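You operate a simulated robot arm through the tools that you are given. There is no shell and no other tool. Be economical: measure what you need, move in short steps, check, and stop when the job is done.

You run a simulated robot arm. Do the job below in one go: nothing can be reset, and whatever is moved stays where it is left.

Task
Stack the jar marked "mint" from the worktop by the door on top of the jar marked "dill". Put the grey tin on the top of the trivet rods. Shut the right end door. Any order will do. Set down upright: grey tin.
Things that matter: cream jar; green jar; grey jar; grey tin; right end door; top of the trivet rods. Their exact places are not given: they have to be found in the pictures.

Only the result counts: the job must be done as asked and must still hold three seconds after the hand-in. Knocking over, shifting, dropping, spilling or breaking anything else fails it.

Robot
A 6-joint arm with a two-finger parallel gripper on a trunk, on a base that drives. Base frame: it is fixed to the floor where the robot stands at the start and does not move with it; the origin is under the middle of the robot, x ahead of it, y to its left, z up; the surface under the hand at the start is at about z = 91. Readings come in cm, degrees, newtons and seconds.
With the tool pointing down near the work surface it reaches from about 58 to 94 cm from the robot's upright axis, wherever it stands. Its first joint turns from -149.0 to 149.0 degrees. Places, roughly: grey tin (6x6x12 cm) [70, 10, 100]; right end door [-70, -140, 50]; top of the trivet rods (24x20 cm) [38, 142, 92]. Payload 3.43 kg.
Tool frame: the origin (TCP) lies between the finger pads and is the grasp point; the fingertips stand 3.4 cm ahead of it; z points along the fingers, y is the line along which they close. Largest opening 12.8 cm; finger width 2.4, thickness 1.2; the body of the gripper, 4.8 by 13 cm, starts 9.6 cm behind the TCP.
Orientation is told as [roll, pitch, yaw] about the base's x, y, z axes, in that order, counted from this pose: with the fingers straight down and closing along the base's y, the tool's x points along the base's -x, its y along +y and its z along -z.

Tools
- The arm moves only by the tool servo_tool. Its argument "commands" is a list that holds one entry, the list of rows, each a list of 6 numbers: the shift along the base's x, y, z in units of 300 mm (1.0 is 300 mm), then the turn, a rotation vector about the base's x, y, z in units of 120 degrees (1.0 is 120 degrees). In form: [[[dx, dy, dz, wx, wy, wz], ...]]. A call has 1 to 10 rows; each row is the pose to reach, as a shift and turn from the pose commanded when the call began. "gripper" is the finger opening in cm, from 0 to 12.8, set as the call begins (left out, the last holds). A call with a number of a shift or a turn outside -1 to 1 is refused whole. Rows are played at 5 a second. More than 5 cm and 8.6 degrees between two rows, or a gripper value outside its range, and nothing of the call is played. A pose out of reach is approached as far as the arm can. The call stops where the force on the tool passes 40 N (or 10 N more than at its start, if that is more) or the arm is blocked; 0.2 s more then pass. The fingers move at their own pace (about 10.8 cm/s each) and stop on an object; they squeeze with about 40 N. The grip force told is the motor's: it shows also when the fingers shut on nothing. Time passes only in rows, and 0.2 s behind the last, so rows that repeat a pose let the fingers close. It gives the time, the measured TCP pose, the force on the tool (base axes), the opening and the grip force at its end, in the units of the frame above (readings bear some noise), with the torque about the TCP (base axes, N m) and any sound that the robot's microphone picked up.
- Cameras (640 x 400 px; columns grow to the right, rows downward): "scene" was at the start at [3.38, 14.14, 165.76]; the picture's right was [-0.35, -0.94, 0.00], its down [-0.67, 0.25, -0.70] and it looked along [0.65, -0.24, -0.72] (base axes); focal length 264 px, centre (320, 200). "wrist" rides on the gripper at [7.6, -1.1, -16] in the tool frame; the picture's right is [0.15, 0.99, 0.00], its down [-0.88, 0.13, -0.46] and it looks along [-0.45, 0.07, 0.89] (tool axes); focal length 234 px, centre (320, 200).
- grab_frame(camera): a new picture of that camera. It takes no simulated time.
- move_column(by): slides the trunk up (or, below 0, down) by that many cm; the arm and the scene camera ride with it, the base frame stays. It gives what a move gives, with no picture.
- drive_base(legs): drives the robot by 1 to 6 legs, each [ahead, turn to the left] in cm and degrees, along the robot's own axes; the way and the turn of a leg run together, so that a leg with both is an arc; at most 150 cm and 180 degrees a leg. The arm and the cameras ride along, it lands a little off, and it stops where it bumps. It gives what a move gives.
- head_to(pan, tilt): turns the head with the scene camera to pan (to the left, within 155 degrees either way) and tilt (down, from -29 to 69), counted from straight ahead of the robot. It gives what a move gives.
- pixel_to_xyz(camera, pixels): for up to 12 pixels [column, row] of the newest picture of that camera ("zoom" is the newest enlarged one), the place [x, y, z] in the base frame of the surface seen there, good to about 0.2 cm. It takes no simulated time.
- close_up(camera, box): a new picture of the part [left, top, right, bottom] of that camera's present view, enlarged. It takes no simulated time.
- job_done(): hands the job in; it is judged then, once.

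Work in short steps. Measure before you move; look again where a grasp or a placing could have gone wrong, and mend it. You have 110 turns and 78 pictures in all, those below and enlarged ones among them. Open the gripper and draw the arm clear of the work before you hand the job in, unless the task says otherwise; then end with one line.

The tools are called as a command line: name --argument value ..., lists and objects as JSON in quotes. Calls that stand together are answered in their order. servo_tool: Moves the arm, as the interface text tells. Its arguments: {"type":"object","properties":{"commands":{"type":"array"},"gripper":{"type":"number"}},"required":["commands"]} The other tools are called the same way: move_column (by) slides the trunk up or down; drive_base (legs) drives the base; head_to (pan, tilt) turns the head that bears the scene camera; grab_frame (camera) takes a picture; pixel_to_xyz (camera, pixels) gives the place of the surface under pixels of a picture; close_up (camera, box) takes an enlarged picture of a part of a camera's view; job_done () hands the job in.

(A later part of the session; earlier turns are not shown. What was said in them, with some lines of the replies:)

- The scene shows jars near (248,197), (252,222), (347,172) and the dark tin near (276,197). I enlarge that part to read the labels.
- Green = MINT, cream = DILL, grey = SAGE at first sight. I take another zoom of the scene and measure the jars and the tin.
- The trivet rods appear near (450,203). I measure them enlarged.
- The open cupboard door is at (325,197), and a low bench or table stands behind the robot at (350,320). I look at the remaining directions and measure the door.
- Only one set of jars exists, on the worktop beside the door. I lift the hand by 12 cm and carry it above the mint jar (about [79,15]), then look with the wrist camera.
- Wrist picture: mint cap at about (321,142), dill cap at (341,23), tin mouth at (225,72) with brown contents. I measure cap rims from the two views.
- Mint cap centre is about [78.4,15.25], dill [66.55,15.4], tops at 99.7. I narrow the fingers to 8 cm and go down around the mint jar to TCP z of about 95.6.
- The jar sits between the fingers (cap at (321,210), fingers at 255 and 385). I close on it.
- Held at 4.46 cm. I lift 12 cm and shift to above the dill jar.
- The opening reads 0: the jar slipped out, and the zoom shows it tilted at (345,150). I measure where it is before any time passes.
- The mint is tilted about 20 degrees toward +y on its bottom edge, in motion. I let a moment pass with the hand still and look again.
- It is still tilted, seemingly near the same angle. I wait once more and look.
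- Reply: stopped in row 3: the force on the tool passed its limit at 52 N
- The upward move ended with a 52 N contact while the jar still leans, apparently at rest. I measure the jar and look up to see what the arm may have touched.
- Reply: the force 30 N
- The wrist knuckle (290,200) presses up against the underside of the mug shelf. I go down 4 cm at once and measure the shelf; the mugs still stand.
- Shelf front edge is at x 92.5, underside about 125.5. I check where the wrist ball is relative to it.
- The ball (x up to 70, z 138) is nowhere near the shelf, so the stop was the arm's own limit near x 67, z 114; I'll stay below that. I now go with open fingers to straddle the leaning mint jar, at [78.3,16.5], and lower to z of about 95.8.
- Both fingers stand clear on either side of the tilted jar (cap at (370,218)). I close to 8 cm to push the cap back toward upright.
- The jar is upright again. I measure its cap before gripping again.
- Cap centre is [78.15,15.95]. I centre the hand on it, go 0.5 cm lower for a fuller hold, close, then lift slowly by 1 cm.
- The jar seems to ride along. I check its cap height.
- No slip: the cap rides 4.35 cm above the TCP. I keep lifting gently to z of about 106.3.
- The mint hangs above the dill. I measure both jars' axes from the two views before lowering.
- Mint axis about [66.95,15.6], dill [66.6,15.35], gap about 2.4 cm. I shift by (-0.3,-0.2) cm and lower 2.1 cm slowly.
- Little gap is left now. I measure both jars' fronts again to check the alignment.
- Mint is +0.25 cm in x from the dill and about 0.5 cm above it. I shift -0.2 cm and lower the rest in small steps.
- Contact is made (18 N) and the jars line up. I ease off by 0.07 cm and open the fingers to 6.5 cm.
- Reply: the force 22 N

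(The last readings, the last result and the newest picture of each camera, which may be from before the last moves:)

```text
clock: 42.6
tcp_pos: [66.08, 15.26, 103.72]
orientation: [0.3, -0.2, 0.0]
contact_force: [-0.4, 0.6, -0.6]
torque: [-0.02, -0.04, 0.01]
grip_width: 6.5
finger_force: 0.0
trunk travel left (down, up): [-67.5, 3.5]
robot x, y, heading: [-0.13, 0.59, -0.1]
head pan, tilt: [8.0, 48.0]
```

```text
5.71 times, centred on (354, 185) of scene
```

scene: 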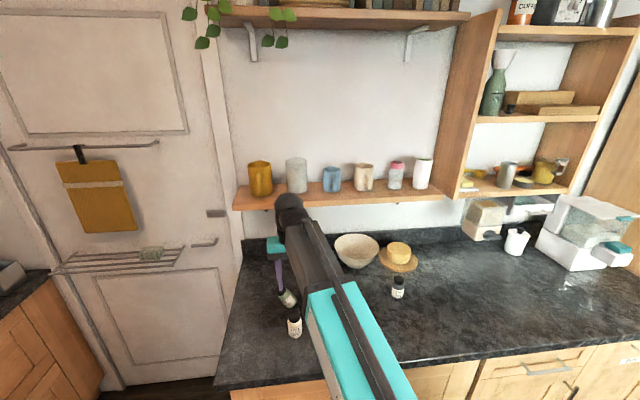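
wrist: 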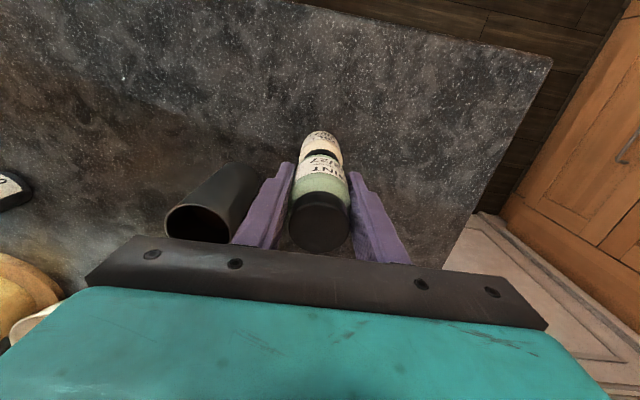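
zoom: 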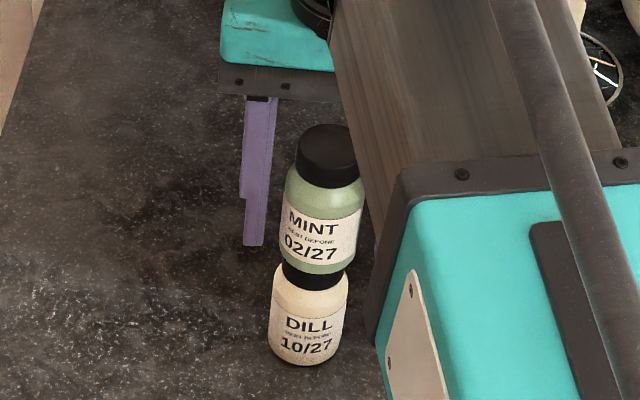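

The stack stands. I draw the fingers back along +x (they straddle the jar in y, clear of the tin) by 16 cm and then look.

servo_tool --commands '[[[0.05, 0, 0, 0, 0, 0], [0.12, 0, 0, 0, 0, 0], [0.2, 0, 0, 0, 0, 0], [0.3, 0, 0, 0, 0, 0], [0.4, 0, 0, 0, 0, 0], [0.5, 0, 0, 0, 0, 0], [0.5, 0, 0.1, 0, 0, 0], [0.5, 0, 0.2, 0, 0, 0], [0.5, 0, 0.2, 0, 0, 0]]]'

close_up --camera "scene" --box '[260, 120, 460, 245]'

grab_frame --camera "wrist"

```text
clock: 44.6
tcp_pos: [81.23, 15.43, 109.64]
orientation: [0.2, -0.2, 0.0]
contact_force: [0.0, 0.1, -0.1]
torque: [0.02, 0.03, -0.01]
grip_width: 6.46
finger_force: 0.0
trunk travel left (down, up): [-67.5, 3.5]
robot x, y, heading: [-0.26, 0.03, -0.2]
head pan, tilt: [8.0, 48.0]
```

```text
3.20 times, centred on (360, 182) of scene
```

zoom: 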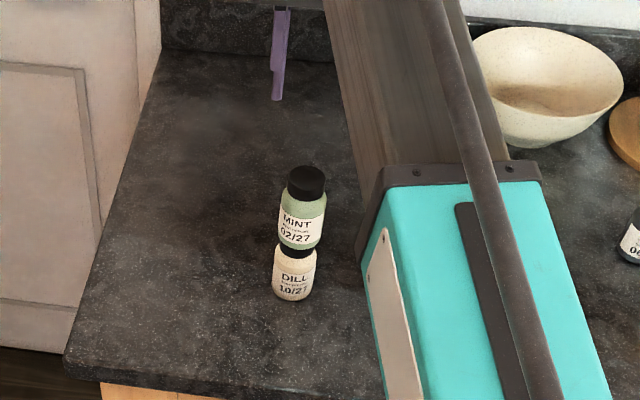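

```text
42 pictures are left
```

wrist: 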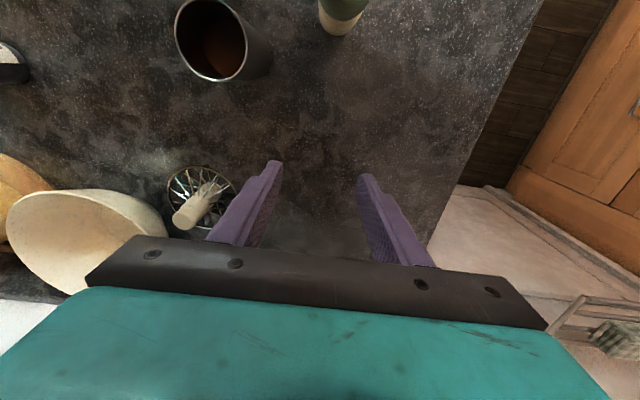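

The stack is fine. Now the tin: I measure its rim in the wrist picture (rim about 175..247 wide).

pixel_to_xyz --camera "wrist" --pixels '[[176, 30], [246, 40], [212, 79], [184, 60], [238, 70], [265, 55], [215, 45], [206, 1], [255, 78], [268, 40]]'

```text
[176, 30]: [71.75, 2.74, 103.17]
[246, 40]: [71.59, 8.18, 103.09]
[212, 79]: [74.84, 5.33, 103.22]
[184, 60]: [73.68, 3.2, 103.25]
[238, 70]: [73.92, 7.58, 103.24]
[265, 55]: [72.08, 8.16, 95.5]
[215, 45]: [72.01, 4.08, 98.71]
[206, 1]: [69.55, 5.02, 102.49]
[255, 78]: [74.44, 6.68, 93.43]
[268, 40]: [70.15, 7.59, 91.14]
```

Tin centre is about [72.0,5.4], radius 2.9, top 103.2. I move in y first, then back in x above it, with 9.5 cm opening, and lower to TCP z of about 98.5.

servo_tool --commands '[[[0, -0.12, 0, 0, 0, 0], [0, -0.24, 0, 0, 0, 0], [0, -0.334, 0, 0, 0, 0], [-0.15, -0.334, 0, 0, 0, 0], [-0.307, -0.334, 0, -0.001, 0.002, 0], [-0.307, -0.334, 0, -0.001, 0.002, 0]]]' --gripper 9.5

servo_tool --commands '[[[0, 0, -0.1, 0, 0, 0], [0, 0, -0.2, 0, 0, 0], [0, 0, -0.3, 0, 0, 0], [0, 0, -0.37, 0, 0, 0], [0, 0, -0.37, 0, 0, 0]]]'

grab_frame --camera "wrist"

```text
clock: 46.0
tcp_pos: [71.93, 5.19, 109.53]
orientation: [0.1, 0.1, 0.0]
contact_force: [-0.1, 0.0, -0.6]
torque: [-0.03, 0.04, -0.01]
grip_width: 9.49
finger_force: 0.1
trunk travel left (down, up): [-67.5, 3.5]
robot x, y, heading: [-0.18, -0.11, -0.1]
head pan, tilt: [8.0, 48.0]
```

```text
clock: 47.2
tcp_pos: [72.11, 5.2, 98.43]
orientation: [0.1, 0.1, 0.0]
contact_force: [-1.1, 0.9, -0.3]
torque: [0.01, 0.0, 0.0]
grip_width: 9.52
finger_force: 0.2
trunk travel left (down, up): [-67.5, 3.5]
robot x, y, heading: [-0.14, -0.11, -0.0]
head pan, tilt: [8.0, 48.0]
```

```text
41 pictures are left
```

wrist: 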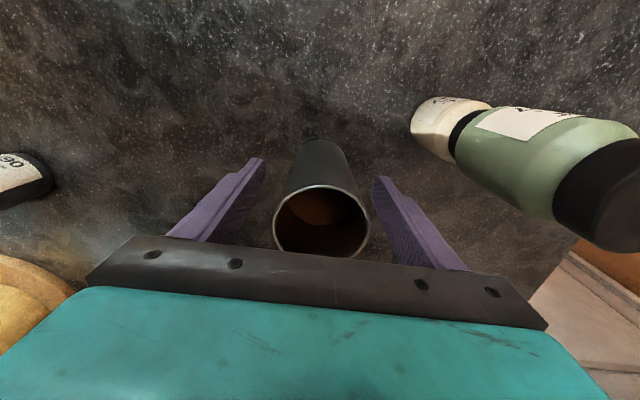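

The tin sits centred (321,222). I close and lift 1 cm slowly to test the hold.

servo_tool --commands '[[[0, 0, 0, 0, 0, 0], [0, 0, 0, 0, 0, 0], [0, 0, 0, 0, 0, 0], [0, 0, 0, 0, 0, 0], [0, 0, 0, 0, 0, 0]]]' --gripper 4.5

servo_tool --commands '[[[0, 0, 0.005, 0, 0, 0], [0, 0, 0.015, 0, 0, 0], [0, 0, 0.03, 0, 0, 0], [0, 0, 0.04, 0, 0, 0], [0, 0, 0.04, 0, 0, 0]]]'

grab_frame --camera "wrist"

pixel_to_xyz --camera "wrist" --pixels '[[321, 256], [275, 225], [368, 225], [320, 187]]'

```text
clock: 48.4
tcp_pos: [71.94, 5.22, 98.47]
orientation: [0.1, 0.1, 0.0]
contact_force: [-0.2, 0.0, -0.8]
torque: [0.0, 0.01, 0.02]
grip_width: 5.91
finger_force: 40.3
trunk travel left (down, up): [-67.5, 3.5]
robot x, y, heading: [0.31, 0.18, -0.1]
head pan, tilt: [8.0, 48.0]
```

```text
clock: 49.6
tcp_pos: [71.86, 5.2, 99.75]
orientation: [0.1, 0.1, -0.1]
contact_force: [0.0, 1.2, -1.3]
torque: [-0.02, 0.01, 0.01]
grip_width: 5.88
finger_force: 40.2
trunk travel left (down, up): [-67.5, 3.5]
robot x, y, heading: [0.2, -0.05, 0.2]
head pan, tilt: [8.0, 48.0]
```

```text
40 pictures are left
```

wrist: 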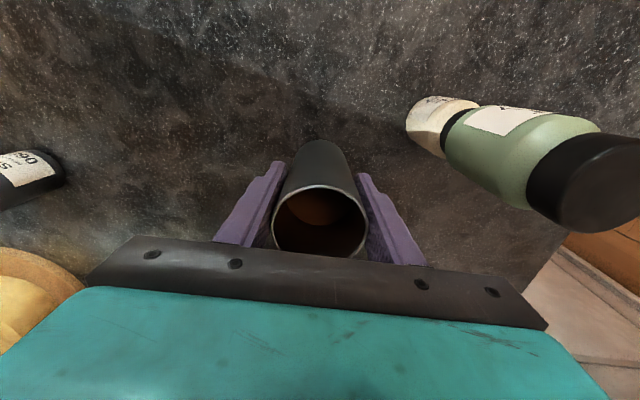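

```text
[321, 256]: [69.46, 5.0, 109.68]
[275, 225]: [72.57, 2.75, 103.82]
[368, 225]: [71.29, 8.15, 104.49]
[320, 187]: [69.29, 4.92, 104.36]
```

The tin follows (rim now at 104.4). I lift another 7 cm gently and edge 3 cm to the right, away from the stack.

servo_tool --commands '[[[0, 0, 0.02, 0, 0, 0], [0, 0, 0.06, 0, 0, 0], [0, -0.01, 0.1, 0, 0, 0], [0, -0.03, 0.14, 0, 0, 0], [0, -0.05, 0.18, 0, 0, 0], [0, -0.07, 0.21, 0, 0, 0], [0, -0.09, 0.23, 0, 0, 0], [0, -0.1, 0.235, 0, 0, 0], [0, -0.1, 0.235, 0, 0, 0]]]'

drive_base --legs '[[-15, 0], [-15, 0]]'

grab_frame --camera "scene"

```text
clock: 51.6
tcp_pos: [71.95, 2.2, 106.75]
orientation: [0.2, 0.2, 0.0]
contact_force: [-1.2, 0.4, -0.6]
torque: [0.02, 0.04, 0.02]
grip_width: 5.89
finger_force: 40.1
trunk travel left (down, up): [-67.5, 3.5]
robot x, y, heading: [0.22, 0.13, -0.0]
head pan, tilt: [8.0, 48.0]
```

```text
clock: 54.1
tcp_pos: [41.61, 2.48, 106.78]
orientation: [0.1, 0.0, 0.4]
contact_force: [-0.2, -0.4, -0.8]
torque: [0.02, -0.04, -0.03]
grip_width: 5.86
finger_force: 39.8
trunk travel left (down, up): [-67.5, 3.5]
robot x, y, heading: [-30.05, -0.18, 0.0]
head pan, tilt: [8.0, 48.0]
```

```text
39 pictures are left
```

scene: 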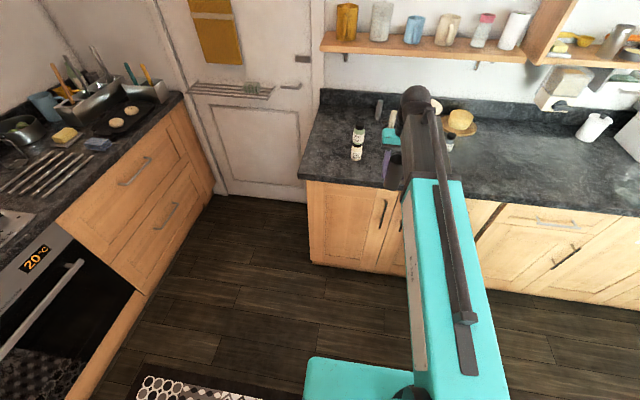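

The stack still stands and the tin is held. I turn left 64 degrees, then look before going ahead.

drive_base --legs '[[0, 32], [0, 32]]'

drive_base --legs '[[45, 0]]'

head_to --pan 4 --tilt 42

grab_frame --camera "scene"

```text
clock: 58.6
tcp_pos: [-0.9, 65.4, 106.74]
orientation: [0.2, 0.0, 64.1]
contact_force: [-0.2, -1.3, -0.9]
torque: [0.01, 0.04, 0.03]
grip_width: 5.82
finger_force: 40.3
trunk travel left (down, up): [-67.5, 3.5]
robot x, y, heading: [-32.18, 0.69, 63.8]
head pan, tilt: [8.0, 48.0]
```

```text
clock: 61.7
tcp_pos: [19.02, 105.98, 106.76]
orientation: [0.0, 0.2, 64.2]
contact_force: [0.3, -0.3, -0.3]
torque: [-0.03, 0.03, -0.02]
grip_width: 5.83
finger_force: 39.7
trunk travel left (down, up): [-67.5, 3.5]
robot x, y, heading: [-12.17, 41.46, 63.6]
head pan, tilt: [8.0, 48.0]
```

```text
clock: 62.4
tcp_pos: [18.96, 106.12, 106.73]
orientation: [0.0, 0.1, 64.3]
contact_force: [-0.3, -0.5, -1.0]
torque: [0.0, -0.02, 0.0]
grip_width: 5.84
finger_force: 40.1
trunk travel left (down, up): [-67.5, 3.5]
robot x, y, heading: [-12.48, 41.0, 63.9]
head pan, tilt: [4.0, 42.0]
```

```text
38 pictures are left
```

scene: 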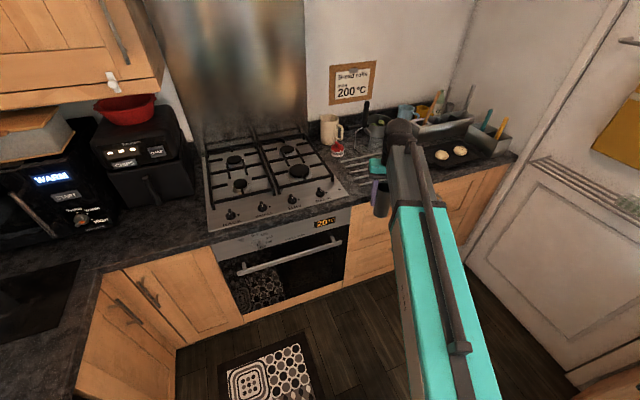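

The way is clear; the masher handle (367,110) stands behind the trivet. I drive ahead 28 cm and then view the rods to find their exact place.

drive_base --legs '[[28, 0]]'

head_to --pan 4 --tilt 48

close_up --camera "scene" --box '[240, 80, 480, 230]'

grab_frame --camera "wrist"

```text
clock: 64.5
tcp_pos: [32.48, 131.76, 106.67]
orientation: [0.0, 0.2, 63.8]
contact_force: [0.0, -0.5, -1.3]
torque: [-0.04, -0.02, -0.01]
grip_width: 5.84
finger_force: 40.1
trunk travel left (down, up): [-67.5, 3.5]
robot x, y, heading: [0.59, 67.25, 63.4]
head pan, tilt: [4.0, 42.0]
```

```text
clock: 65.2
tcp_pos: [32.38, 131.77, 106.63]
orientation: [0.0, 0.1, 63.8]
contact_force: [0.1, 0.8, -1.4]
torque: [-0.01, -0.03, -0.01]
grip_width: 5.84
finger_force: 39.7
trunk travel left (down, up): [-67.5, 3.5]
robot x, y, heading: [0.89, 66.85, 63.0]
head pan, tilt: [4.0, 48.0]
```

```text
2.67 times, centred on (360, 155) of scene
```

zoom: 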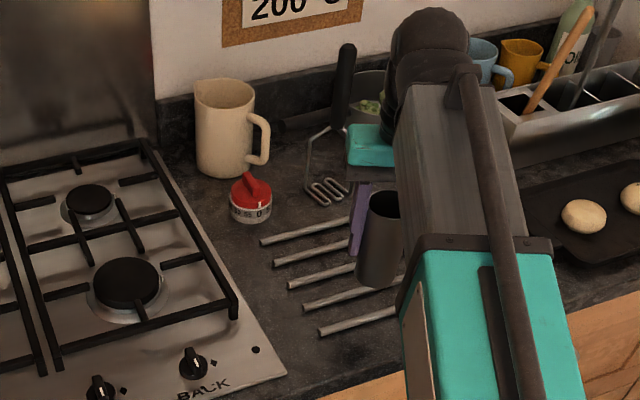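

```text
36 pictures are left
```

wrist: 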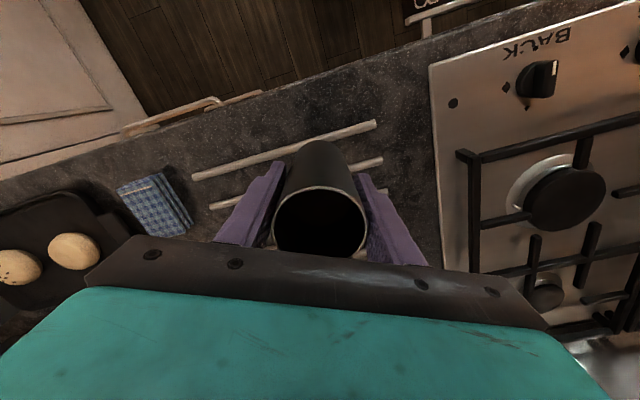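

Rod ends show in the scene zoom at (262,241)...(320,333), and in the wrist view the front rod runs (375,124)-(193,178). I measure them.

pixel_to_xyz --camera "zoom" --pixels '[[264, 240], [278, 262], [292, 284], [306, 306], [322, 331], [345, 220], [390, 312], [340, 345]]'

pixel_to_xyz --camera "wrist" --pixels '[[374, 125], [195, 177], [285, 150], [380, 161], [213, 205], [300, 130], [250, 190]]'

```text
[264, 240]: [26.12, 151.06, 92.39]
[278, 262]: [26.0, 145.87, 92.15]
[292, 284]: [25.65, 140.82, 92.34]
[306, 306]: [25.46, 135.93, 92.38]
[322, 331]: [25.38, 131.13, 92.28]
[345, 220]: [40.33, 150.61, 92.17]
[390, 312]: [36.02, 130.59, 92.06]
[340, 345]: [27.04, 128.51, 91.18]
```

```text
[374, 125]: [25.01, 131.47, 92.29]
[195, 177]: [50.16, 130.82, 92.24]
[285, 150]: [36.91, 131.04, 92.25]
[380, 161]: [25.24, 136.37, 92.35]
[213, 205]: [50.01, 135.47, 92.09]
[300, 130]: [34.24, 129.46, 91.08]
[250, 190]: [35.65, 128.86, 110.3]
```

Rods lie at y 131.1, 136.0, 140.8, 145.9, 151.0, x 25..50, top 92.35. The tin (diameter 5.9) should rest across two rods, midway at y 138.4, x 38; I carry it there and lower to about 1.5 cm above.

servo_tool --commands '[[[0.03, 0.04, 0, 0, 0, 0], [0.08, 0.09, 0, 0, 0, 0], [0.13, 0.15, 0, 0, 0, 0], [0.17, 0.2, 0, 0, 0, 0], [0.187, 0.221, 0, 0, 0, 0], [0.187, 0.221, -0.03, 0, 0, 0], [0.187, 0.221, -0.08, 0, 0, 0], [0.187, 0.221, -0.13, 0, 0, 0], [0.187, 0.221, -0.17, 0, 0, 0], [0.187, 0.221, -0.185, 0, 0, 0]]]'

grab_frame --camera "wrist"

close_up --camera "scene" --box '[310, 100, 470, 200]'

```text
clock: 67.4
tcp_pos: [37.99, 138.37, 101.05]
orientation: [0.1, 0.1, 63.7]
contact_force: [-0.5, -0.2, -0.9]
torque: [-0.02, 0.0, -0.01]
grip_width: 5.8
finger_force: 40.5
trunk travel left (down, up): [-67.5, 3.5]
robot x, y, heading: [0.69, 66.99, 63.2]
head pan, tilt: [4.0, 48.0]
```

```text
35 pictures are left
```

wrist: 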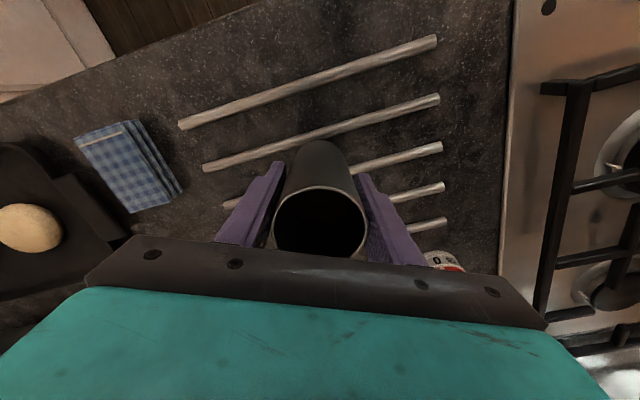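

```text
4.00 times, centred on (390, 150) of scene
```

zoom: 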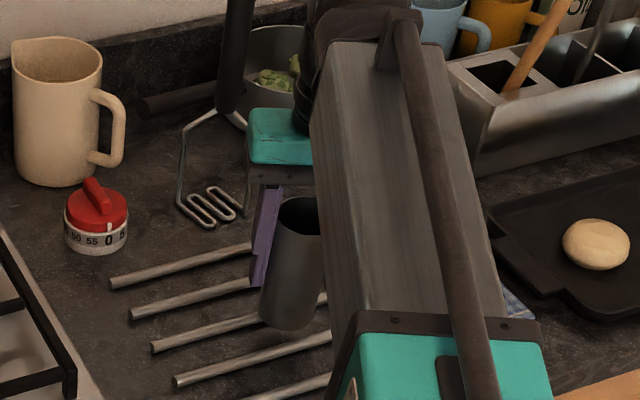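

I measure the tin's rim and its lower front to check its centre and bottom.

pixel_to_xyz --camera "wrist" --pixels '[[276, 222], [365, 222], [321, 186], [300, 191], [345, 193], [318, 160]]'

pixel_to_xyz --camera "zoom" --pixels '[[288, 240], [280, 290], [285, 322], [298, 325], [320, 230], [200, 332], [220, 372], [296, 200], [270, 200]]'

```text
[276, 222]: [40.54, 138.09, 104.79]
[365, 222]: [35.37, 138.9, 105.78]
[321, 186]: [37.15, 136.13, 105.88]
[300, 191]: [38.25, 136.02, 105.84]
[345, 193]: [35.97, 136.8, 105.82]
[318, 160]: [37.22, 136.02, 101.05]
```

```text
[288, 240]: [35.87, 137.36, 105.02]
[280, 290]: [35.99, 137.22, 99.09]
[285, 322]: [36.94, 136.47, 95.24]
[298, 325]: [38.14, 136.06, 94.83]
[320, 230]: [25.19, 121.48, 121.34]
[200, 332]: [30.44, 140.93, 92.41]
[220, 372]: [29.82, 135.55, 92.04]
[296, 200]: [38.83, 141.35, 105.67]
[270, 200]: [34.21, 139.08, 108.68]
```

Tin centre is [38.2,138.9]; I shift y by -0.5 cm and lower the 1.4 cm gap slowly.

servo_tool --commands '[[[0, -0.017, 0, 0, 0, 0], [0, -0.017, -0.015, 0, 0, 0], [0, -0.017, -0.03, 0, 0, 0], [0, -0.017, -0.04, 0, 0, 0], [0, -0.017, -0.045, 0, 0, 0], [0, -0.017, -0.045, 0, 0, 0]]]'

servo_tool --commands '[[[0, 0, -0.003, 0, 0, 0], [0, 0, -0.003, 0, 0, 0]]]'

```text
clock: 68.8
tcp_pos: [38.06, 137.9, 99.88]
orientation: [0.0, 0.1, 63.8]
contact_force: [0.4, 0.2, -1.6]
torque: [-0.01, 0.0, -0.03]
grip_width: 5.83
finger_force: 39.9
trunk travel left (down, up): [-67.5, 3.5]
robot x, y, heading: [0.74, 67.35, 63.1]
head pan, tilt: [4.0, 48.0]
```

```text
clock: 69.4
tcp_pos: [37.96, 137.84, 99.8]
orientation: [0.1, 0.1, 63.8]
contact_force: [0.4, 0.0, -0.8]
torque: [-0.01, -0.01, -0.01]
grip_width: 5.82
finger_force: 40.3
trunk travel left (down, up): [-67.5, 3.5]
robot x, y, heading: [0.58, 67.44, 63.1]
head pan, tilt: [4.0, 48.0]
```

No contact yet. I lower in further small steps until the force rises.

servo_tool --commands '[[[0, 0, -0.004, 0, 0, 0], [0, 0, -0.008, 0, 0, 0], [0, 0, -0.008, 0, 0, 0]]]'

servo_tool --commands '[[[0, 0, -0.003, 0, 0, 0], [0, 0, -0.003, 0, 0, 0]]]'

```text
clock: 70.2
tcp_pos: [37.91, 137.72, 99.64]
orientation: [0.0, 0.0, 63.8]
contact_force: [0.9, 1.1, 5.3]
torque: [0.02, -0.05, 0.01]
grip_width: 5.85
finger_force: 40.1
trunk travel left (down, up): [-67.5, 3.5]
robot x, y, heading: [0.89, 67.39, 63.2]
head pan, tilt: [4.0, 48.0]
```

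```text
clock: 70.8
tcp_pos: [38.0, 137.78, 99.75]
orientation: [0.1, -0.1, 63.8]
contact_force: [1.2, 4.2, 18.3]
torque: [0.1, -0.03, 0.0]
grip_width: 5.87
finger_force: 39.5
trunk travel left (down, up): [-67.5, 3.5]
robot x, y, heading: [0.31, 67.12, 63.1]
head pan, tilt: [4.0, 48.0]
```

Contact is made (18 N up). I ease up a hair and open to 9 cm, then look.

servo_tool --commands '[[[0, 0, 0.003, 0, 0, 0], [0, 0, 0.003, 0, 0, 0]]]'

servo_tool --commands '[[[0, 0, 0, 0, 0, 0], [0, 0, 0, 0, 0, 0], [0, 0, 0, 0, 0, 0]]]' --gripper 9

grab_frame --camera "wrist"

pixel_to_xyz --camera "wrist" --pixels '[[278, 222], [364, 222], [321, 186], [300, 191], [345, 193], [318, 160]]'

```text
clock: 71.4
tcp_pos: [37.92, 137.85, 99.56]
orientation: [0.1, 0.0, 63.8]
contact_force: [-0.6, 3.3, 17.4]
torque: [0.12, 0.05, -0.01]
grip_width: 5.85
finger_force: 40.5
trunk travel left (down, up): [-67.5, 3.5]
robot x, y, heading: [0.8, 67.13, 63.5]
head pan, tilt: [4.0, 48.0]
```

```text
clock: 72.2
tcp_pos: [38.08, 137.77, 99.48]
orientation: [-0.1, 0.1, 63.8]
contact_force: [0.5, -0.1, 0.3]
torque: [-0.03, -0.01, 0.02]
grip_width: 8.97
finger_force: 0.0
trunk travel left (down, up): [-67.5, 3.5]
robot x, y, heading: [0.6, 67.21, 63.1]
head pan, tilt: [4.0, 48.0]
```

```text
33 pictures are left
```

wrist: 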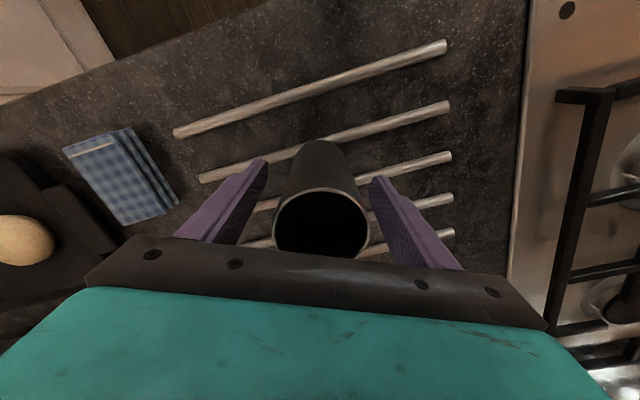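

```text
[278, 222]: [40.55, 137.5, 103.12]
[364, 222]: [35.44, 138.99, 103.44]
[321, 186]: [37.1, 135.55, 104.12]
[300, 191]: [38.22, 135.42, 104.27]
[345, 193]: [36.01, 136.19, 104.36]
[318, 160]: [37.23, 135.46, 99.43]
```

The tin stands on the rods (rim 104.3 = 92.3 + 12), centred about y 138.4. I lift the hand straight up 11 cm and look from the scene camera.

servo_tool --commands '[[[0, 0, 0.05, 0, 0, 0], [0, 0, 0.12, 0, 0, 0], [0, 0, 0.2, 0, 0, 0], [0, 0, 0.28, 0, 0, 0], [0, 0, 0.36, 0, 0, 0], [0, 0, 0.36, 0, 0, 0]]]'

drive_base --legs '[[-45, 0]]'

close_up --camera "scene" --box '[280, 40, 480, 165]'

```text
clock: 73.6
tcp_pos: [38.1, 137.99, 110.47]
orientation: [0.1, 0.2, 63.8]
contact_force: [0.3, 0.1, 0.3]
torque: [-0.01, -0.01, 0.01]
grip_width: 9.0
finger_force: 0.1
trunk travel left (down, up): [-67.5, 3.5]
robot x, y, heading: [0.63, 67.15, 63.1]
head pan, tilt: [4.0, 48.0]
```

```text
clock: 76.7
tcp_pos: [17.09, 96.96, 110.35]
orientation: [0.0, 0.1, 64.2]
contact_force: [0.6, 0.0, -0.6]
torque: [0.0, -0.03, 0.02]
grip_width: 9.01
finger_force: 0.0
trunk travel left (down, up): [-67.5, 3.5]
robot x, y, heading: [-19.71, 26.37, 63.7]
head pan, tilt: [4.0, 48.0]
```

```text
3.20 times, centred on (380, 102) of scene
```

zoom: 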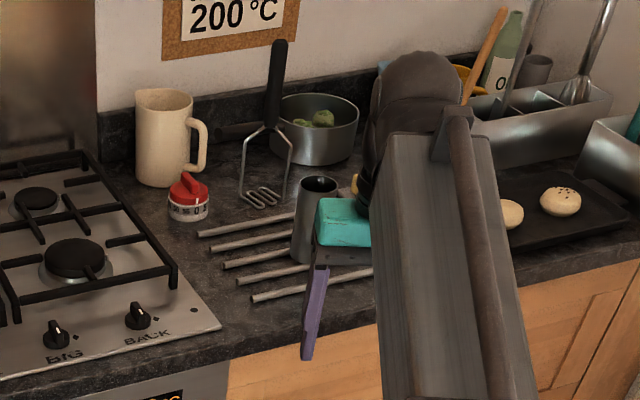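

The tin stands on the rods. Now for the door: I first pull the arm in (radius about 65 cm) so that the turn stays clear of everything, then turn right to heading about -77.

servo_tool --commands '[[[-0.06, -0.11, -0.04, 0, 0, 0], [-0.12, -0.22, -0.08, 0, 0, 0], [-0.17, -0.33, -0.12, 0, 0, 0], [-0.225, -0.432, -0.16, 0, 0, 0]]]' --gripper 0

drive_base --legs '[[0, -70], [0, -71]]'

head_to --pan -15 --tilt 35

grab_frame --camera "scene"

```text
clock: 77.7
tcp_pos: [10.49, 83.92, 106.07]
orientation: [0.0, 0.1, 64.2]
contact_force: [0.2, 1.2, -0.1]
torque: [0.02, 0.02, -0.01]
grip_width: 0.01
finger_force: 33.1
trunk travel left (down, up): [-67.5, 3.5]
robot x, y, heading: [-20.2, 25.89, 63.5]
head pan, tilt: [4.0, 48.0]
```

```text
clock: 86.5
tcp_pos: [-8.87, -37.66, 106.13]
orientation: [0.0, 0.1, -78.1]
contact_force: [0.5, 0.8, -0.7]
torque: [-0.05, -0.01, 0.0]
grip_width: 0.01
finger_force: 33.2
trunk travel left (down, up): [-67.5, 3.5]
robot x, y, heading: [-25.3, 25.86, -79.2]
head pan, tilt: [4.0, 48.0]
```

```text
clock: 87.4
tcp_pos: [-9.01, -37.8, 106.11]
orientation: [0.0, 0.2, -78.2]
contact_force: [-0.3, 0.8, -0.7]
torque: [0.02, 0.05, -0.03]
grip_width: 0.04
finger_force: 33.6
trunk travel left (down, up): [-67.5, 3.5]
robot x, y, heading: [-24.86, 25.63, -79.3]
head pan, tilt: [-15.0, 35.0]
```

```text
31 pictures are left
```

scene: 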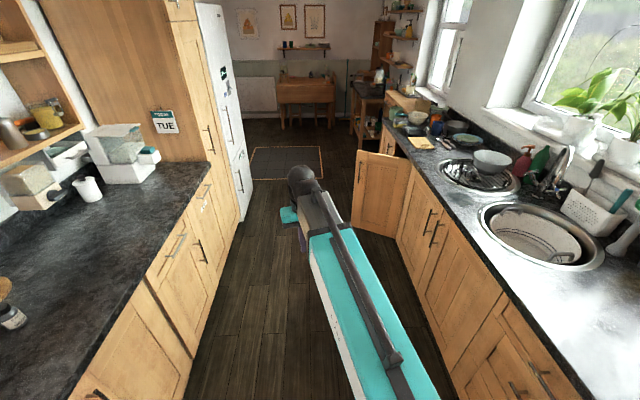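

The aisle is clear ahead, the open door at (380,190). I measure the aisle sides and the door again.

pixel_to_xyz --camera "scene" --pixels '[[240, 215], [218, 240], [190, 350], [215, 190], [358, 152], [411, 162], [352, 222], [395, 237], [361, 170], [430, 225], [460, 320], [400, 150]]'

drive_base --legs '[[70, 0]]'

grab_frame --camera "scene"

```text
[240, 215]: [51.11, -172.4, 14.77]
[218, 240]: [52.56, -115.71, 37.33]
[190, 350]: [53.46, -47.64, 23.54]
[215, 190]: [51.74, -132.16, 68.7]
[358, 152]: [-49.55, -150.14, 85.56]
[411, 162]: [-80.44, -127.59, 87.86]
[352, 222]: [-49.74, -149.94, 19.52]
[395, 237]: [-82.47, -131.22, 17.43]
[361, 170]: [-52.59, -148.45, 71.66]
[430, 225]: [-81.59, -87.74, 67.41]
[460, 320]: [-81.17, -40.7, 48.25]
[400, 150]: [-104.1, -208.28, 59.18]
```

```text
clock: 91.7
tcp_pos: [4.23, -107.13, 106.12]
orientation: [0.0, 0.0, -78.3]
contact_force: [0.4, -0.2, 0.0]
torque: [0.02, 0.0, 0.02]
grip_width: 0.0
finger_force: 32.9
trunk travel left (down, up): [-67.5, 3.5]
robot x, y, heading: [-11.37, -43.28, -79.2]
head pan, tilt: [-15.0, 35.0]
```

```text
30 pictures are left
```

scene: 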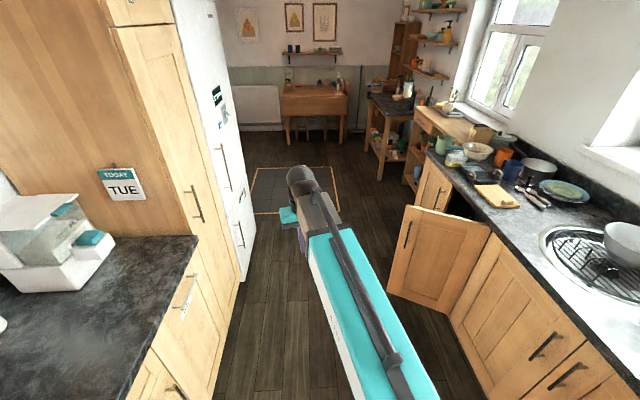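

Aisle x runs from -81 to 52, door from hinge [-82,-131] to free edge [-50,-150], handle near the free edge. I drive 25 cm ahead and turn right 51 degrees to face the door's outer face.

drive_base --legs '[[25, 0], [0, -51]]'

```text
clock: 96.9
tcp_pos: [-47.68, -119.83, 106.13]
orientation: [0.1, 0.0, -130.5]
contact_force: [-1.0, -0.8, -0.8]
torque: [0.05, -0.02, 0.03]
grip_width: 0.0
finger_force: 33.2
trunk travel left (down, up): [-67.5, 3.5]
robot x, y, heading: [-8.27, -66.66, -131.1]
head pan, tilt: [-15.0, 35.0]
```

I tip the tool from pointing down to pointing forward (about 85 degrees about the lateral axis) while moving it 22 cm ahead, still high above the door.

servo_tool --commands '[[[-0.048, -0.056, 0, -0.054, 0.0455, 0], [-0.096, -0.112, 0, -0.108, 0.091, 0], [-0.144, -0.168, 0, -0.162, 0.1365, 0], [-0.192, -0.224, 0, -0.216, 0.182, 0], [-0.24, -0.28, 0, -0.27, 0.2275, 0], [-0.288, -0.336, 0, -0.324, 0.273, 0], [-0.336, -0.392, 0, -0.378, 0.3185, 0], [-0.384, -0.448, 0, -0.432, 0.364, 0], [-0.432, -0.504, 0, -0.486, 0.4095, 0], [-0.475, -0.56, 0, -0.54, 0.455, 0]]]'

grab_frame --camera "scene"

```text
clock: 99.1
tcp_pos: [-61.27, -134.88, 105.75]
orientation: [30.2, -76.7, -162.2]
contact_force: [0.0, 0.3, -0.2]
torque: [0.1, -0.07, 0.03]
grip_width: 0.01
finger_force: 33.0
out of reach, approached as far as the arm can: row 10
trunk travel left (down, up): [-67.5, 3.5]
robot x, y, heading: [-8.84, -66.97, -131.5]
head pan, tilt: [-15.0, 35.0]
```

```text
29 pictures are left
```

scene: 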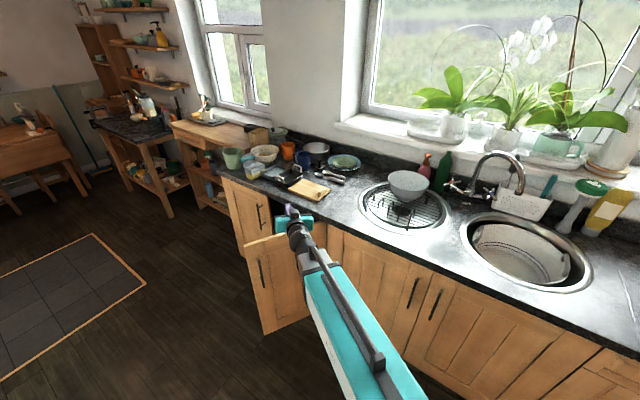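

The tool points ahead now. I back off 10 cm and lower the trunk by 33 cm to bring the fingers to about z 73.

drive_base --legs '[[-10, 0]]'

move_column --by -33

head_to --pan -5 --tilt 40

grab_frame --camera "scene"

grab_frame --camera "wrist"

```text
clock: 100.3
tcp_pos: [-54.77, -127.17, 106.3]
orientation: [1.3, -79.6, -133.0]
contact_force: [0.0, 0.2, -0.4]
torque: [0.04, -0.02, 0.03]
grip_width: 0.0
finger_force: 32.6
trunk travel left (down, up): [-67.5, 3.5]
robot x, y, heading: [-2.12, -59.53, -130.9]
head pan, tilt: [-15.0, 35.0]
```

```text
clock: 103.5
tcp_pos: [-54.75, -127.29, 73.19]
orientation: [1.4, -79.5, -133.0]
contact_force: [0.2, -0.6, -0.3]
torque: [0.01, 0.0, 0.0]
grip_width: 0.01
finger_force: 33.4
trunk travel left (down, up): [-34.5, 36.5]
robot x, y, heading: [-2.1, -58.97, -131.1]
head pan, tilt: [-15.0, 35.0]
```

```text
clock: 104.3
tcp_pos: [-54.78, -127.35, 73.19]
orientation: [1.3, -79.6, -133.0]
contact_force: [0.5, -0.2, 0.2]
torque: [0.01, 0.0, 0.0]
grip_width: 0.02
finger_force: 32.5
trunk travel left (down, up): [-34.5, 36.5]
robot x, y, heading: [-1.86, -59.13, -131.1]
head pan, tilt: [-5.0, 40.0]
```

```text
28 pictures are left
```

scene: 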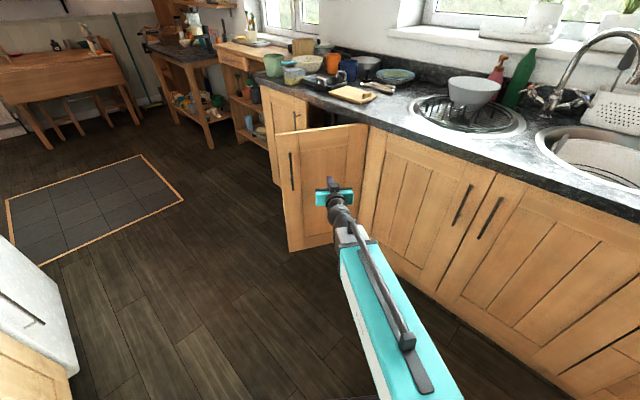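

```text
27 pictures are left
```

wrist: 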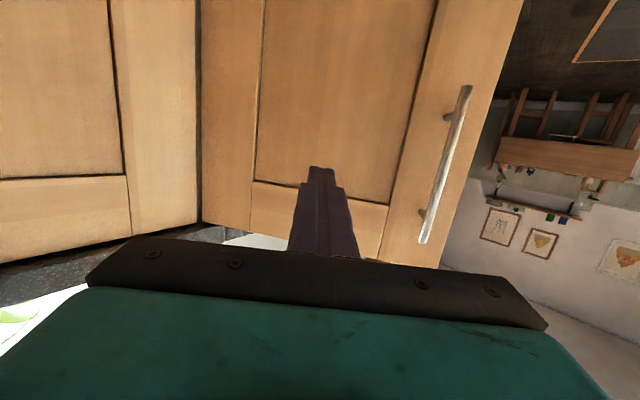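

The fingers point at the door's upper panel, clear of the handle (445,160 in the wrist view). Driving straight ahead along heading -131 swings the door shut with the tip ending near [-80,-156]; I drive 20 cm first.

drive_base --legs '[[20, 0]]'

grab_frame --camera "scene"

```text
clock: 106.0
tcp_pos: [-68.27, -141.88, 73.27]
orientation: [1.3, -79.7, -133.3]
contact_force: [0.2, 0.5, 0.2]
torque: [0.0, -0.01, -0.03]
grip_width: 0.03
finger_force: 33.2
trunk travel left (down, up): [-34.5, 36.5]
robot x, y, heading: [-14.96, -74.13, -131.5]
head pan, tilt: [-5.0, 40.0]
```

```text
26 pictures are left
```

scene: 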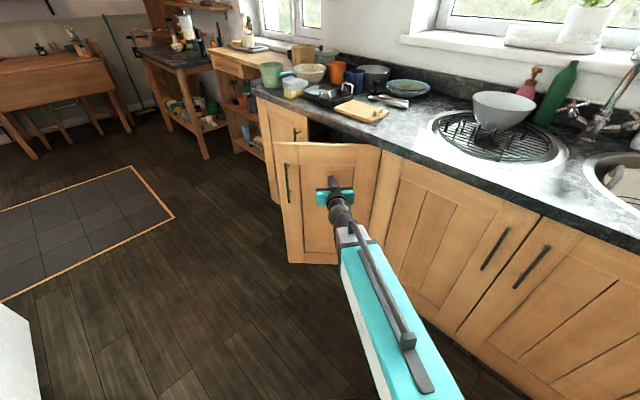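

The door is swinging with no large force. I drive 9 cm more, then finish with force-guarded arm steps.

drive_base --legs '[[9, 0]]'

servo_tool --commands '[[[-0.03, -0.03, 0, 0, 0, 0], [-0.06, -0.06, 0, 0, 0, 0], [-0.09, -0.08, 0, 0, 0, 0]]]'

grab_frame --camera "scene"

```text
clock: 107.2
tcp_pos: [-74.12, -148.67, 73.4]
orientation: [1.3, -79.6, -133.2]
contact_force: [0.8, 0.8, 0.0]
torque: [0.02, -0.03, -0.03]
grip_width: 0.01
finger_force: 32.6
trunk travel left (down, up): [-34.5, 36.5]
robot x, y, heading: [-21.05, -80.85, -131.3]
head pan, tilt: [-5.0, 40.0]
```

```text
clock: 108.0
tcp_pos: [-76.88, -151.25, 73.26]
orientation: [1.2, -79.6, -133.0]
contact_force: [0.5, -0.6, 0.3]
torque: [0.02, 0.0, 0.0]
grip_width: 0.02
finger_force: 32.8
trunk travel left (down, up): [-34.5, 36.5]
robot x, y, heading: [-21.13, -81.28, -131.4]
head pan, tilt: [-5.0, 40.0]
```

```text
25 pictures are left
```

scene: 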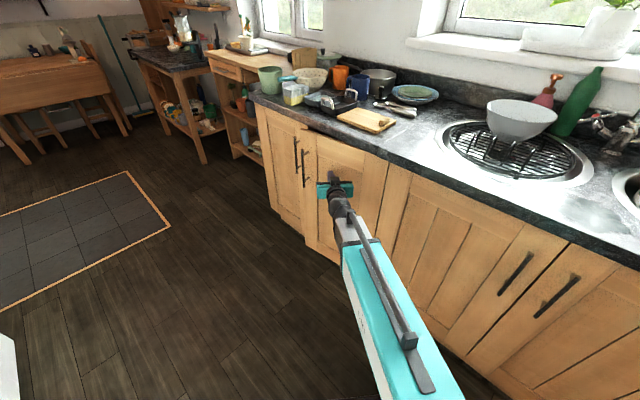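

Nearly shut. I keep pushing in -x with small steps until the force rises.

servo_tool --commands '[[[-0.03, -0.005, 0, 0, 0, 0], [-0.06, -0.01, 0, 0, 0, 0], [-0.08, -0.01, 0, 0, 0, 0], [-0.1, -0.01, 0, 0, 0, 0], [-0.12, -0.01, 0, 0, 0, 0]]]'

close_up --camera "scene" --box '[240, 80, 440, 270]'

pixel_to_xyz --camera "scene" --pixels '[[320, 150], [325, 230], [330, 160], [375, 165], [400, 190], [285, 150], [316, 200]]'

```text
clock: 109.2
tcp_pos: [-80.2, -151.4, 73.26]
orientation: [1.1, -79.6, -132.9]
contact_force: [20.0, 6.7, -4.7]
torque: [0.09, -0.05, 0.21]
grip_width: 0.0
finger_force: 33.3
trunk travel left (down, up): [-34.5, 36.5]
robot x, y, heading: [-20.74, -80.93, -131.3]
head pan, tilt: [-5.0, 40.0]
```

```text
2.11 times, centred on (340, 175) of scene
```

zoom: 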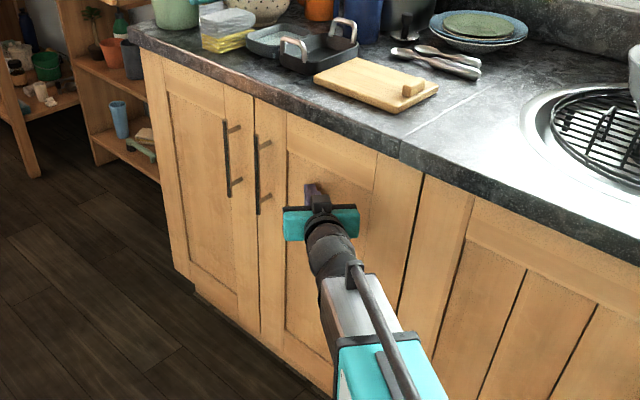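

```text
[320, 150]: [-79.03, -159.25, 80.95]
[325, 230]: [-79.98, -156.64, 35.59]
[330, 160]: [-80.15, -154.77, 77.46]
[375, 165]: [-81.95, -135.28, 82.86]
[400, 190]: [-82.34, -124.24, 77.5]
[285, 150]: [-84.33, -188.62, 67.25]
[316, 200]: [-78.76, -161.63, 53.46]
```

Contact at 20 N and the door looks flush. I check the face depths on both doors in the zoom.

pixel_to_xyz --camera "zoom" --pixels '[[268, 120], [262, 250], [268, 320], [240, 110], [245, 280], [390, 200], [440, 250], [245, 200], [280, 250]]'

servo_tool --commands '[[[-0.01, 0, 0, 0, 0, 0], [-0.02, 0, 0, 0, 0, 0], [-0.02, 0, 0, 0, 0, 0]]]'

```text
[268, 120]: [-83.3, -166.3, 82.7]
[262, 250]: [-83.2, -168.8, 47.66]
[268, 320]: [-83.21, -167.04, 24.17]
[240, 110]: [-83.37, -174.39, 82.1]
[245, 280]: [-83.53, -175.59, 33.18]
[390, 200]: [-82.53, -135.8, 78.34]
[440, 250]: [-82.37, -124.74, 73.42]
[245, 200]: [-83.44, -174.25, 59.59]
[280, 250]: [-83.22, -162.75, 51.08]
```

```text
clock: 109.5
tcp_pos: [-80.12, -151.52, 73.27]
orientation: [1.6, -79.4, -133.1]
contact_force: [8.4, 5.0, 0.8]
torque: [-0.03, 0.07, -0.01]
grip_width: 0.0
finger_force: 33.0
trunk travel left (down, up): [-34.5, 36.5]
robot x, y, heading: [-20.63, -80.7, -131.5]
head pan, tilt: [-5.0, 40.0]
stopped in row 1: the force on the tool passed its limit at 44 N (the readings are from after the stop); the commanded pose is now the measured one
```

The door is flush with its neighbour (x -83.2 vs -83.4) and fully against its stop. I drive back 35 cm and check that it stays shut.

drive_base --legs '[[-35, 0]]'

close_up --camera "scene" --box '[240, 60, 440, 250]'

move_column --by 33

head_to --pan 150 --tilt 30

grab_frame --camera "scene"

```text
clock: 112.1
tcp_pos: [-57.25, -124.5, 73.14]
orientation: [1.5, -79.5, -133.7]
contact_force: [0.6, -0.4, -0.4]
torque: [-0.05, 0.0, 0.03]
grip_width: 0.0
finger_force: 33.1
trunk travel left (down, up): [-34.5, 36.5]
robot x, y, heading: [2.33, -53.9, -132.2]
head pan, tilt: [-5.0, 40.0]
```

```text
2.11 times, centred on (340, 155) of scene
```

zoom: 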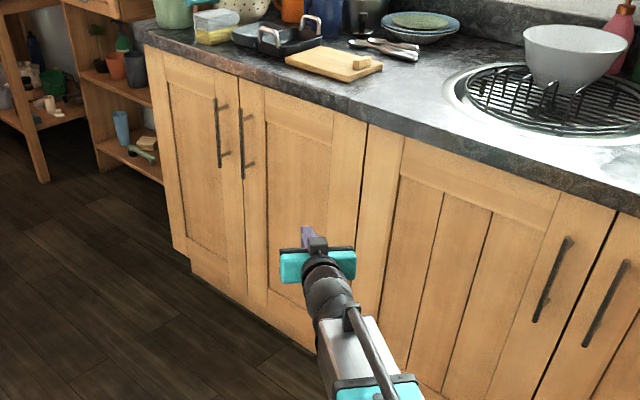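

```text
clock: 115.3
tcp_pos: [-57.21, -124.5, 106.17]
orientation: [1.6, -79.5, -133.6]
contact_force: [-0.1, -0.5, 1.0]
torque: [-0.03, 0.03, -0.01]
grip_width: 0.0
finger_force: 32.9
trunk travel left (down, up): [-67.5, 3.5]
robot x, y, heading: [2.59, -54.08, -132.4]
head pan, tilt: [-5.0, 40.0]
```

```text
clock: 117.7
tcp_pos: [-57.19, -124.46, 106.16]
orientation: [1.6, -79.5, -133.8]
contact_force: [-0.7, -0.3, -0.3]
torque: [0.0, 0.0, 0.01]
grip_width: 0.01
finger_force: 33.4
trunk travel left (down, up): [-67.5, 3.5]
robot x, y, heading: [2.58, -54.15, -132.0]
head pan, tilt: [150.0, 30.0]
```

```text
22 pictures are left
```

scene: 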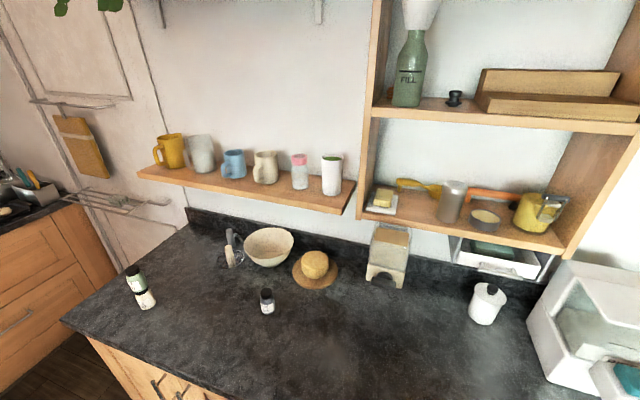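

The stack stands, the mugs and the rest are in place, the door stays shut. I open the gripper and hand in.

servo_tool --commands '[[[0, 0, 0, 0, 0, 0], [0, 0, 0, 0, 0, 0], [0, 0, 0, 0, 0, 0]]]' --gripper 10

job_done

```text
clock: 118.5
tcp_pos: [-57.28, -124.44, 106.08]
orientation: [1.6, -79.5, -133.8]
contact_force: [0.1, 0.0, 0.2]
torque: [0.01, -0.01, -0.01]
grip_width: 9.98
finger_force: 0.1
trunk travel left (down, up): [-67.5, 3.5]
robot x, y, heading: [2.42, -54.45, -132.3]
head pan, tilt: [150.0, 30.0]
```

```text
The job is handed in.
```

I handed the job in: the mint jar is stacked on the dill jar, the grey tin stands upright on the trivet rods, and the right end door is shut. On the first try the mint jar slipped out of the gripper and ended up leaning; I set it upright and picked it up again.
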